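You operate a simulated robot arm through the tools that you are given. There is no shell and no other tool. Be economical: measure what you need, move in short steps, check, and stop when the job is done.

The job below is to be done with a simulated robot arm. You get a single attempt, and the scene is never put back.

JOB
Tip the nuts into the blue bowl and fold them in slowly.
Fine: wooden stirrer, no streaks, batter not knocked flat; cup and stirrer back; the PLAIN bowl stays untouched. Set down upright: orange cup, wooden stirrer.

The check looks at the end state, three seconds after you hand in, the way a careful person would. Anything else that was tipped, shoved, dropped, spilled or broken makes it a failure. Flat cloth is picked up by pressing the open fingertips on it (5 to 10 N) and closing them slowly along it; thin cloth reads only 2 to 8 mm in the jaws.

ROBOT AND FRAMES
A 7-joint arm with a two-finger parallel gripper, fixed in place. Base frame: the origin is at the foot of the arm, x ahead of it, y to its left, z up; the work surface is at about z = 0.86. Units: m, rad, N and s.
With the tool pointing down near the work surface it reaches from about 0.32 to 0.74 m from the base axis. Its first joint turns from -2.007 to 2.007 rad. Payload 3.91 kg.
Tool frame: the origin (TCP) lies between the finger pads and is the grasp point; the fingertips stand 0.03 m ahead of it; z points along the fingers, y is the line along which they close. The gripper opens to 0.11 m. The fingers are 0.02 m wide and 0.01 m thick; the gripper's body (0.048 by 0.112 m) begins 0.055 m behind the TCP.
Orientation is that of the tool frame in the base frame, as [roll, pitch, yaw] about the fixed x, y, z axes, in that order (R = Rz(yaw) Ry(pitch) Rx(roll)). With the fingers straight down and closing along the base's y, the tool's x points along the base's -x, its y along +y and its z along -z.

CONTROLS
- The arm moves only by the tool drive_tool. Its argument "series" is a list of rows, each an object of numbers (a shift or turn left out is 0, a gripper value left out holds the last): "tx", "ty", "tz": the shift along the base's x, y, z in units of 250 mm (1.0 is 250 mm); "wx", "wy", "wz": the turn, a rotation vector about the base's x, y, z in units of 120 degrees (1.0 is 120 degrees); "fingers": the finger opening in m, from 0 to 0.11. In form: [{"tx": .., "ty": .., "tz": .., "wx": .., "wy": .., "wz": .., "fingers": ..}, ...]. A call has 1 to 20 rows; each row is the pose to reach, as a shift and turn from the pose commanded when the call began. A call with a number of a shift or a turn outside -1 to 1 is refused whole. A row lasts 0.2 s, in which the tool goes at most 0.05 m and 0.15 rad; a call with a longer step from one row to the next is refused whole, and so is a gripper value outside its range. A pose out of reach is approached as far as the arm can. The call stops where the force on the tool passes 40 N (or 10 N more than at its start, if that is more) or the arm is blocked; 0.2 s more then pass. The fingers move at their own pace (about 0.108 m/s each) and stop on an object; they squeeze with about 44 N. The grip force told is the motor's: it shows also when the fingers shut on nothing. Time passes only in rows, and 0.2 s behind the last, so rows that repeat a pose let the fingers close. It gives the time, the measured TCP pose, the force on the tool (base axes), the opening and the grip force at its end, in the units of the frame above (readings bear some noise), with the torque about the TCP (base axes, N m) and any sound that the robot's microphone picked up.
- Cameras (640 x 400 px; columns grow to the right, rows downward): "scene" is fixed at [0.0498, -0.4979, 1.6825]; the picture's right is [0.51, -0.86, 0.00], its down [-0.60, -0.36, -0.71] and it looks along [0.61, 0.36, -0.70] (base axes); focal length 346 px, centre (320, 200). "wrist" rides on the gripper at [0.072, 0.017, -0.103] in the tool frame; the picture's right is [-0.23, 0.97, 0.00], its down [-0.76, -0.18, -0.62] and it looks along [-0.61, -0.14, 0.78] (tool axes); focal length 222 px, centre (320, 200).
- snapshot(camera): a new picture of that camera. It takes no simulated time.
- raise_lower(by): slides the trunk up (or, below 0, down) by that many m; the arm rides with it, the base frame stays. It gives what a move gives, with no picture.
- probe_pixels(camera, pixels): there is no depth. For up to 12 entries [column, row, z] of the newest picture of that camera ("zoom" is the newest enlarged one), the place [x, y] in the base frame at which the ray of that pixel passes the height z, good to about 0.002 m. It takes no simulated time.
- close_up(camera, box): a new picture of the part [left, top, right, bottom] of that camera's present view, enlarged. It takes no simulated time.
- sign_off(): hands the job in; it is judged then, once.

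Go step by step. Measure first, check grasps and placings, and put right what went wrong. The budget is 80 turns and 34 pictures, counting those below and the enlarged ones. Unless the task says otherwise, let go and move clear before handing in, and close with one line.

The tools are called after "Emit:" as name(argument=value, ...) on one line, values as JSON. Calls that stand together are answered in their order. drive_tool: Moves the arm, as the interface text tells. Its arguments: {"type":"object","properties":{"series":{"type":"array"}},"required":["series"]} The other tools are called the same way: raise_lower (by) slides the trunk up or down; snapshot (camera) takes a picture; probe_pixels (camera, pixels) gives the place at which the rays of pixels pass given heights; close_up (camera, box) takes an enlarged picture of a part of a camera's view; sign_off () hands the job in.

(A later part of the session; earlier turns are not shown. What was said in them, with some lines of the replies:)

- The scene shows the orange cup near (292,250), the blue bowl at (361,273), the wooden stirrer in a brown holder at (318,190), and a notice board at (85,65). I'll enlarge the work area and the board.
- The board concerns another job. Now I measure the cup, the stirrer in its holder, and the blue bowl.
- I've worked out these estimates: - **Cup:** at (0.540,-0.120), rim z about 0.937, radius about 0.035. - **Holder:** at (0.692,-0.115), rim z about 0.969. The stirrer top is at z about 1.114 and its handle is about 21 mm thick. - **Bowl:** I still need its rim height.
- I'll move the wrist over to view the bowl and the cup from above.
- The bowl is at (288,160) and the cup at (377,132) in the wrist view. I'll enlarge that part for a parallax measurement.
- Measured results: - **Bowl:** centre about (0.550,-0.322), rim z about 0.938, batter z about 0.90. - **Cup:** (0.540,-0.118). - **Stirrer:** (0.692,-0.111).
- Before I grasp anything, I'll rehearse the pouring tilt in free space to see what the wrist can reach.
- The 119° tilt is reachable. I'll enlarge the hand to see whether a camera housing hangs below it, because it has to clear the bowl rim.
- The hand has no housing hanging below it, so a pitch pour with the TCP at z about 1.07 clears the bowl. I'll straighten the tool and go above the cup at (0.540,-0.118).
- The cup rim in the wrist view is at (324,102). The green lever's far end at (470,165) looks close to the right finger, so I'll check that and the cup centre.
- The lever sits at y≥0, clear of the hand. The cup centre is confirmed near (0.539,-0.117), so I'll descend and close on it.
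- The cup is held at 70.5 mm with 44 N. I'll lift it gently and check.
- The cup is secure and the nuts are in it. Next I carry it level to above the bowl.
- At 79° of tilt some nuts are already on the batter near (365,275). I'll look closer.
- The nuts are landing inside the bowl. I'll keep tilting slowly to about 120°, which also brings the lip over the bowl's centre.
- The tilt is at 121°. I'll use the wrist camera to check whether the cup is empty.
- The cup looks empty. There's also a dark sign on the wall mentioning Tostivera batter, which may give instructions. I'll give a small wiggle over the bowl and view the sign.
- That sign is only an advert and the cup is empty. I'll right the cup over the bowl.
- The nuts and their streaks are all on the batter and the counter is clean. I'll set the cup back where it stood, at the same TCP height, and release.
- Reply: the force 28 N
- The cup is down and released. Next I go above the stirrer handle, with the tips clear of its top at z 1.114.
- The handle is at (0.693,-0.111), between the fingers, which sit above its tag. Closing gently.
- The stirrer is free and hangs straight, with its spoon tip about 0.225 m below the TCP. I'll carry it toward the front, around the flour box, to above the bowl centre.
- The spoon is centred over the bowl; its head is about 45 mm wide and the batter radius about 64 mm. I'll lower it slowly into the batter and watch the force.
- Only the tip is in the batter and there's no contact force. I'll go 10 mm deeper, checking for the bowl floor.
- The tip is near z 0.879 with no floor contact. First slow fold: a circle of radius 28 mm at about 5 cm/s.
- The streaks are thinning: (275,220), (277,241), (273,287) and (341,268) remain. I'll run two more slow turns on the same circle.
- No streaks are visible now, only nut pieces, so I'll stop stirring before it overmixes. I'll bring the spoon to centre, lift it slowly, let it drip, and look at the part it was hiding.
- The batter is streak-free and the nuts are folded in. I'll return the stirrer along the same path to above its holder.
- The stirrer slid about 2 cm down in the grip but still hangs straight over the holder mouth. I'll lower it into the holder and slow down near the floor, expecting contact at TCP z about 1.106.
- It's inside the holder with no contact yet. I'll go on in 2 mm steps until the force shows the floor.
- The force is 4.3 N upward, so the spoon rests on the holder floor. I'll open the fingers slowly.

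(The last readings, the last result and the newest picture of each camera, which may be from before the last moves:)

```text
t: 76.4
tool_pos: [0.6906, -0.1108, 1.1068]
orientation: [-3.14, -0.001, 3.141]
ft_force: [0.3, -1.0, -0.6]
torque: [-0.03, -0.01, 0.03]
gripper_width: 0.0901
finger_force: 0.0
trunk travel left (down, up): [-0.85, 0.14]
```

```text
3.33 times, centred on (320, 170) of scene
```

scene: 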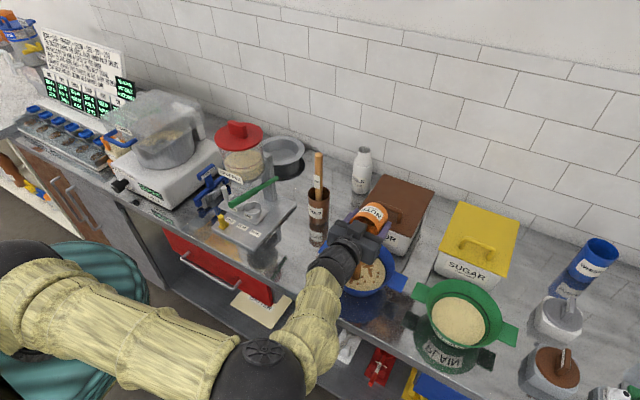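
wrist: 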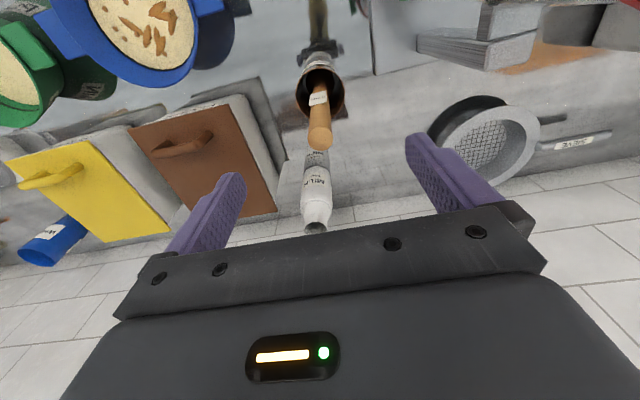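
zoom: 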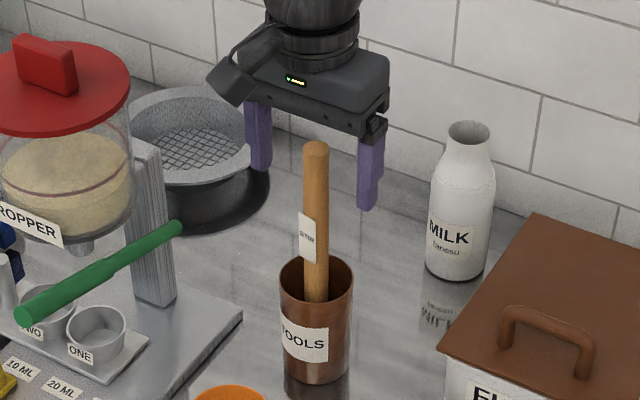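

The stirrer stands upright in its holder. I'll rise clear, back off, and take a final look.

Emit:
drive_tool(series=[{"tz": 0.06}, {"tz": 0.18}, {"tz": 0.34}, {"tz": 0.5}, {"tz": 0.6}, {"tz": 0.64, "tx": -0.12}, {"tz": 0.64, "tx": -0.28}, {"tz": 0.64, "tx": -0.44}, {"tz": 0.64, "tx": -0.6}, {"tz": 0.64, "tx": -0.76}, {"tz": 0.64, "tx": -0.9}, {"tz": 0.64, "tx": -0.9}])

Emit:
snapshot(camera="scene")

Emit:
close_up(camera="scene", box=[260, 130, 460, 310])

```text
t: 79.0
tool_pos: [0.467, -0.1125, 1.2677]
orientation: [3.141, -0.002, 3.141]
ft_force: [0.1, 0.0, 1.0]
torque: [0.02, 0.02, -0.02]
gripper_width: 0.09
finger_force: 0.1
trunk travel left (down, up): [-0.85, 0.14]
```

```text
1 pictures are left
```

scene: 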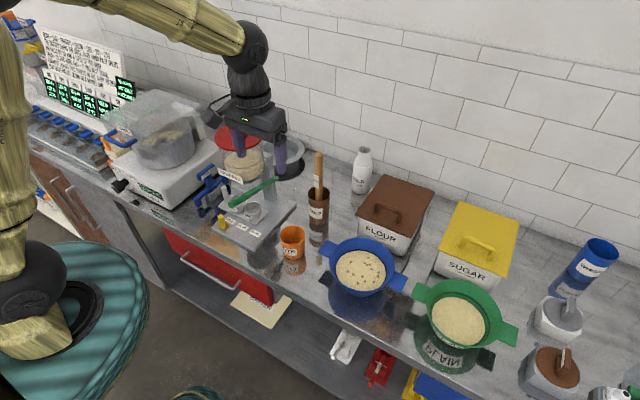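

```text
2.22 times, centred on (360, 220) of scene
```

zoom: 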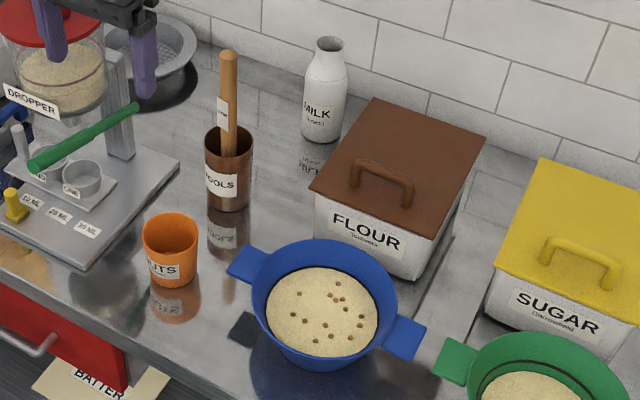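

The final view shows no streaks in the blue bowl, the cup upright at (292,242) and the stirrer upright in its holder. The PLAIN bowl is untouched and the counter is clean, so I'm handing in.

Emit:
sign_off()

```text
The job is handed in.
```

The nuts are folded slowly into the blue bowl with no streaks left, the empty orange cup and the wooden stirrer are back upright, and the PLAIN bowl was not touched.
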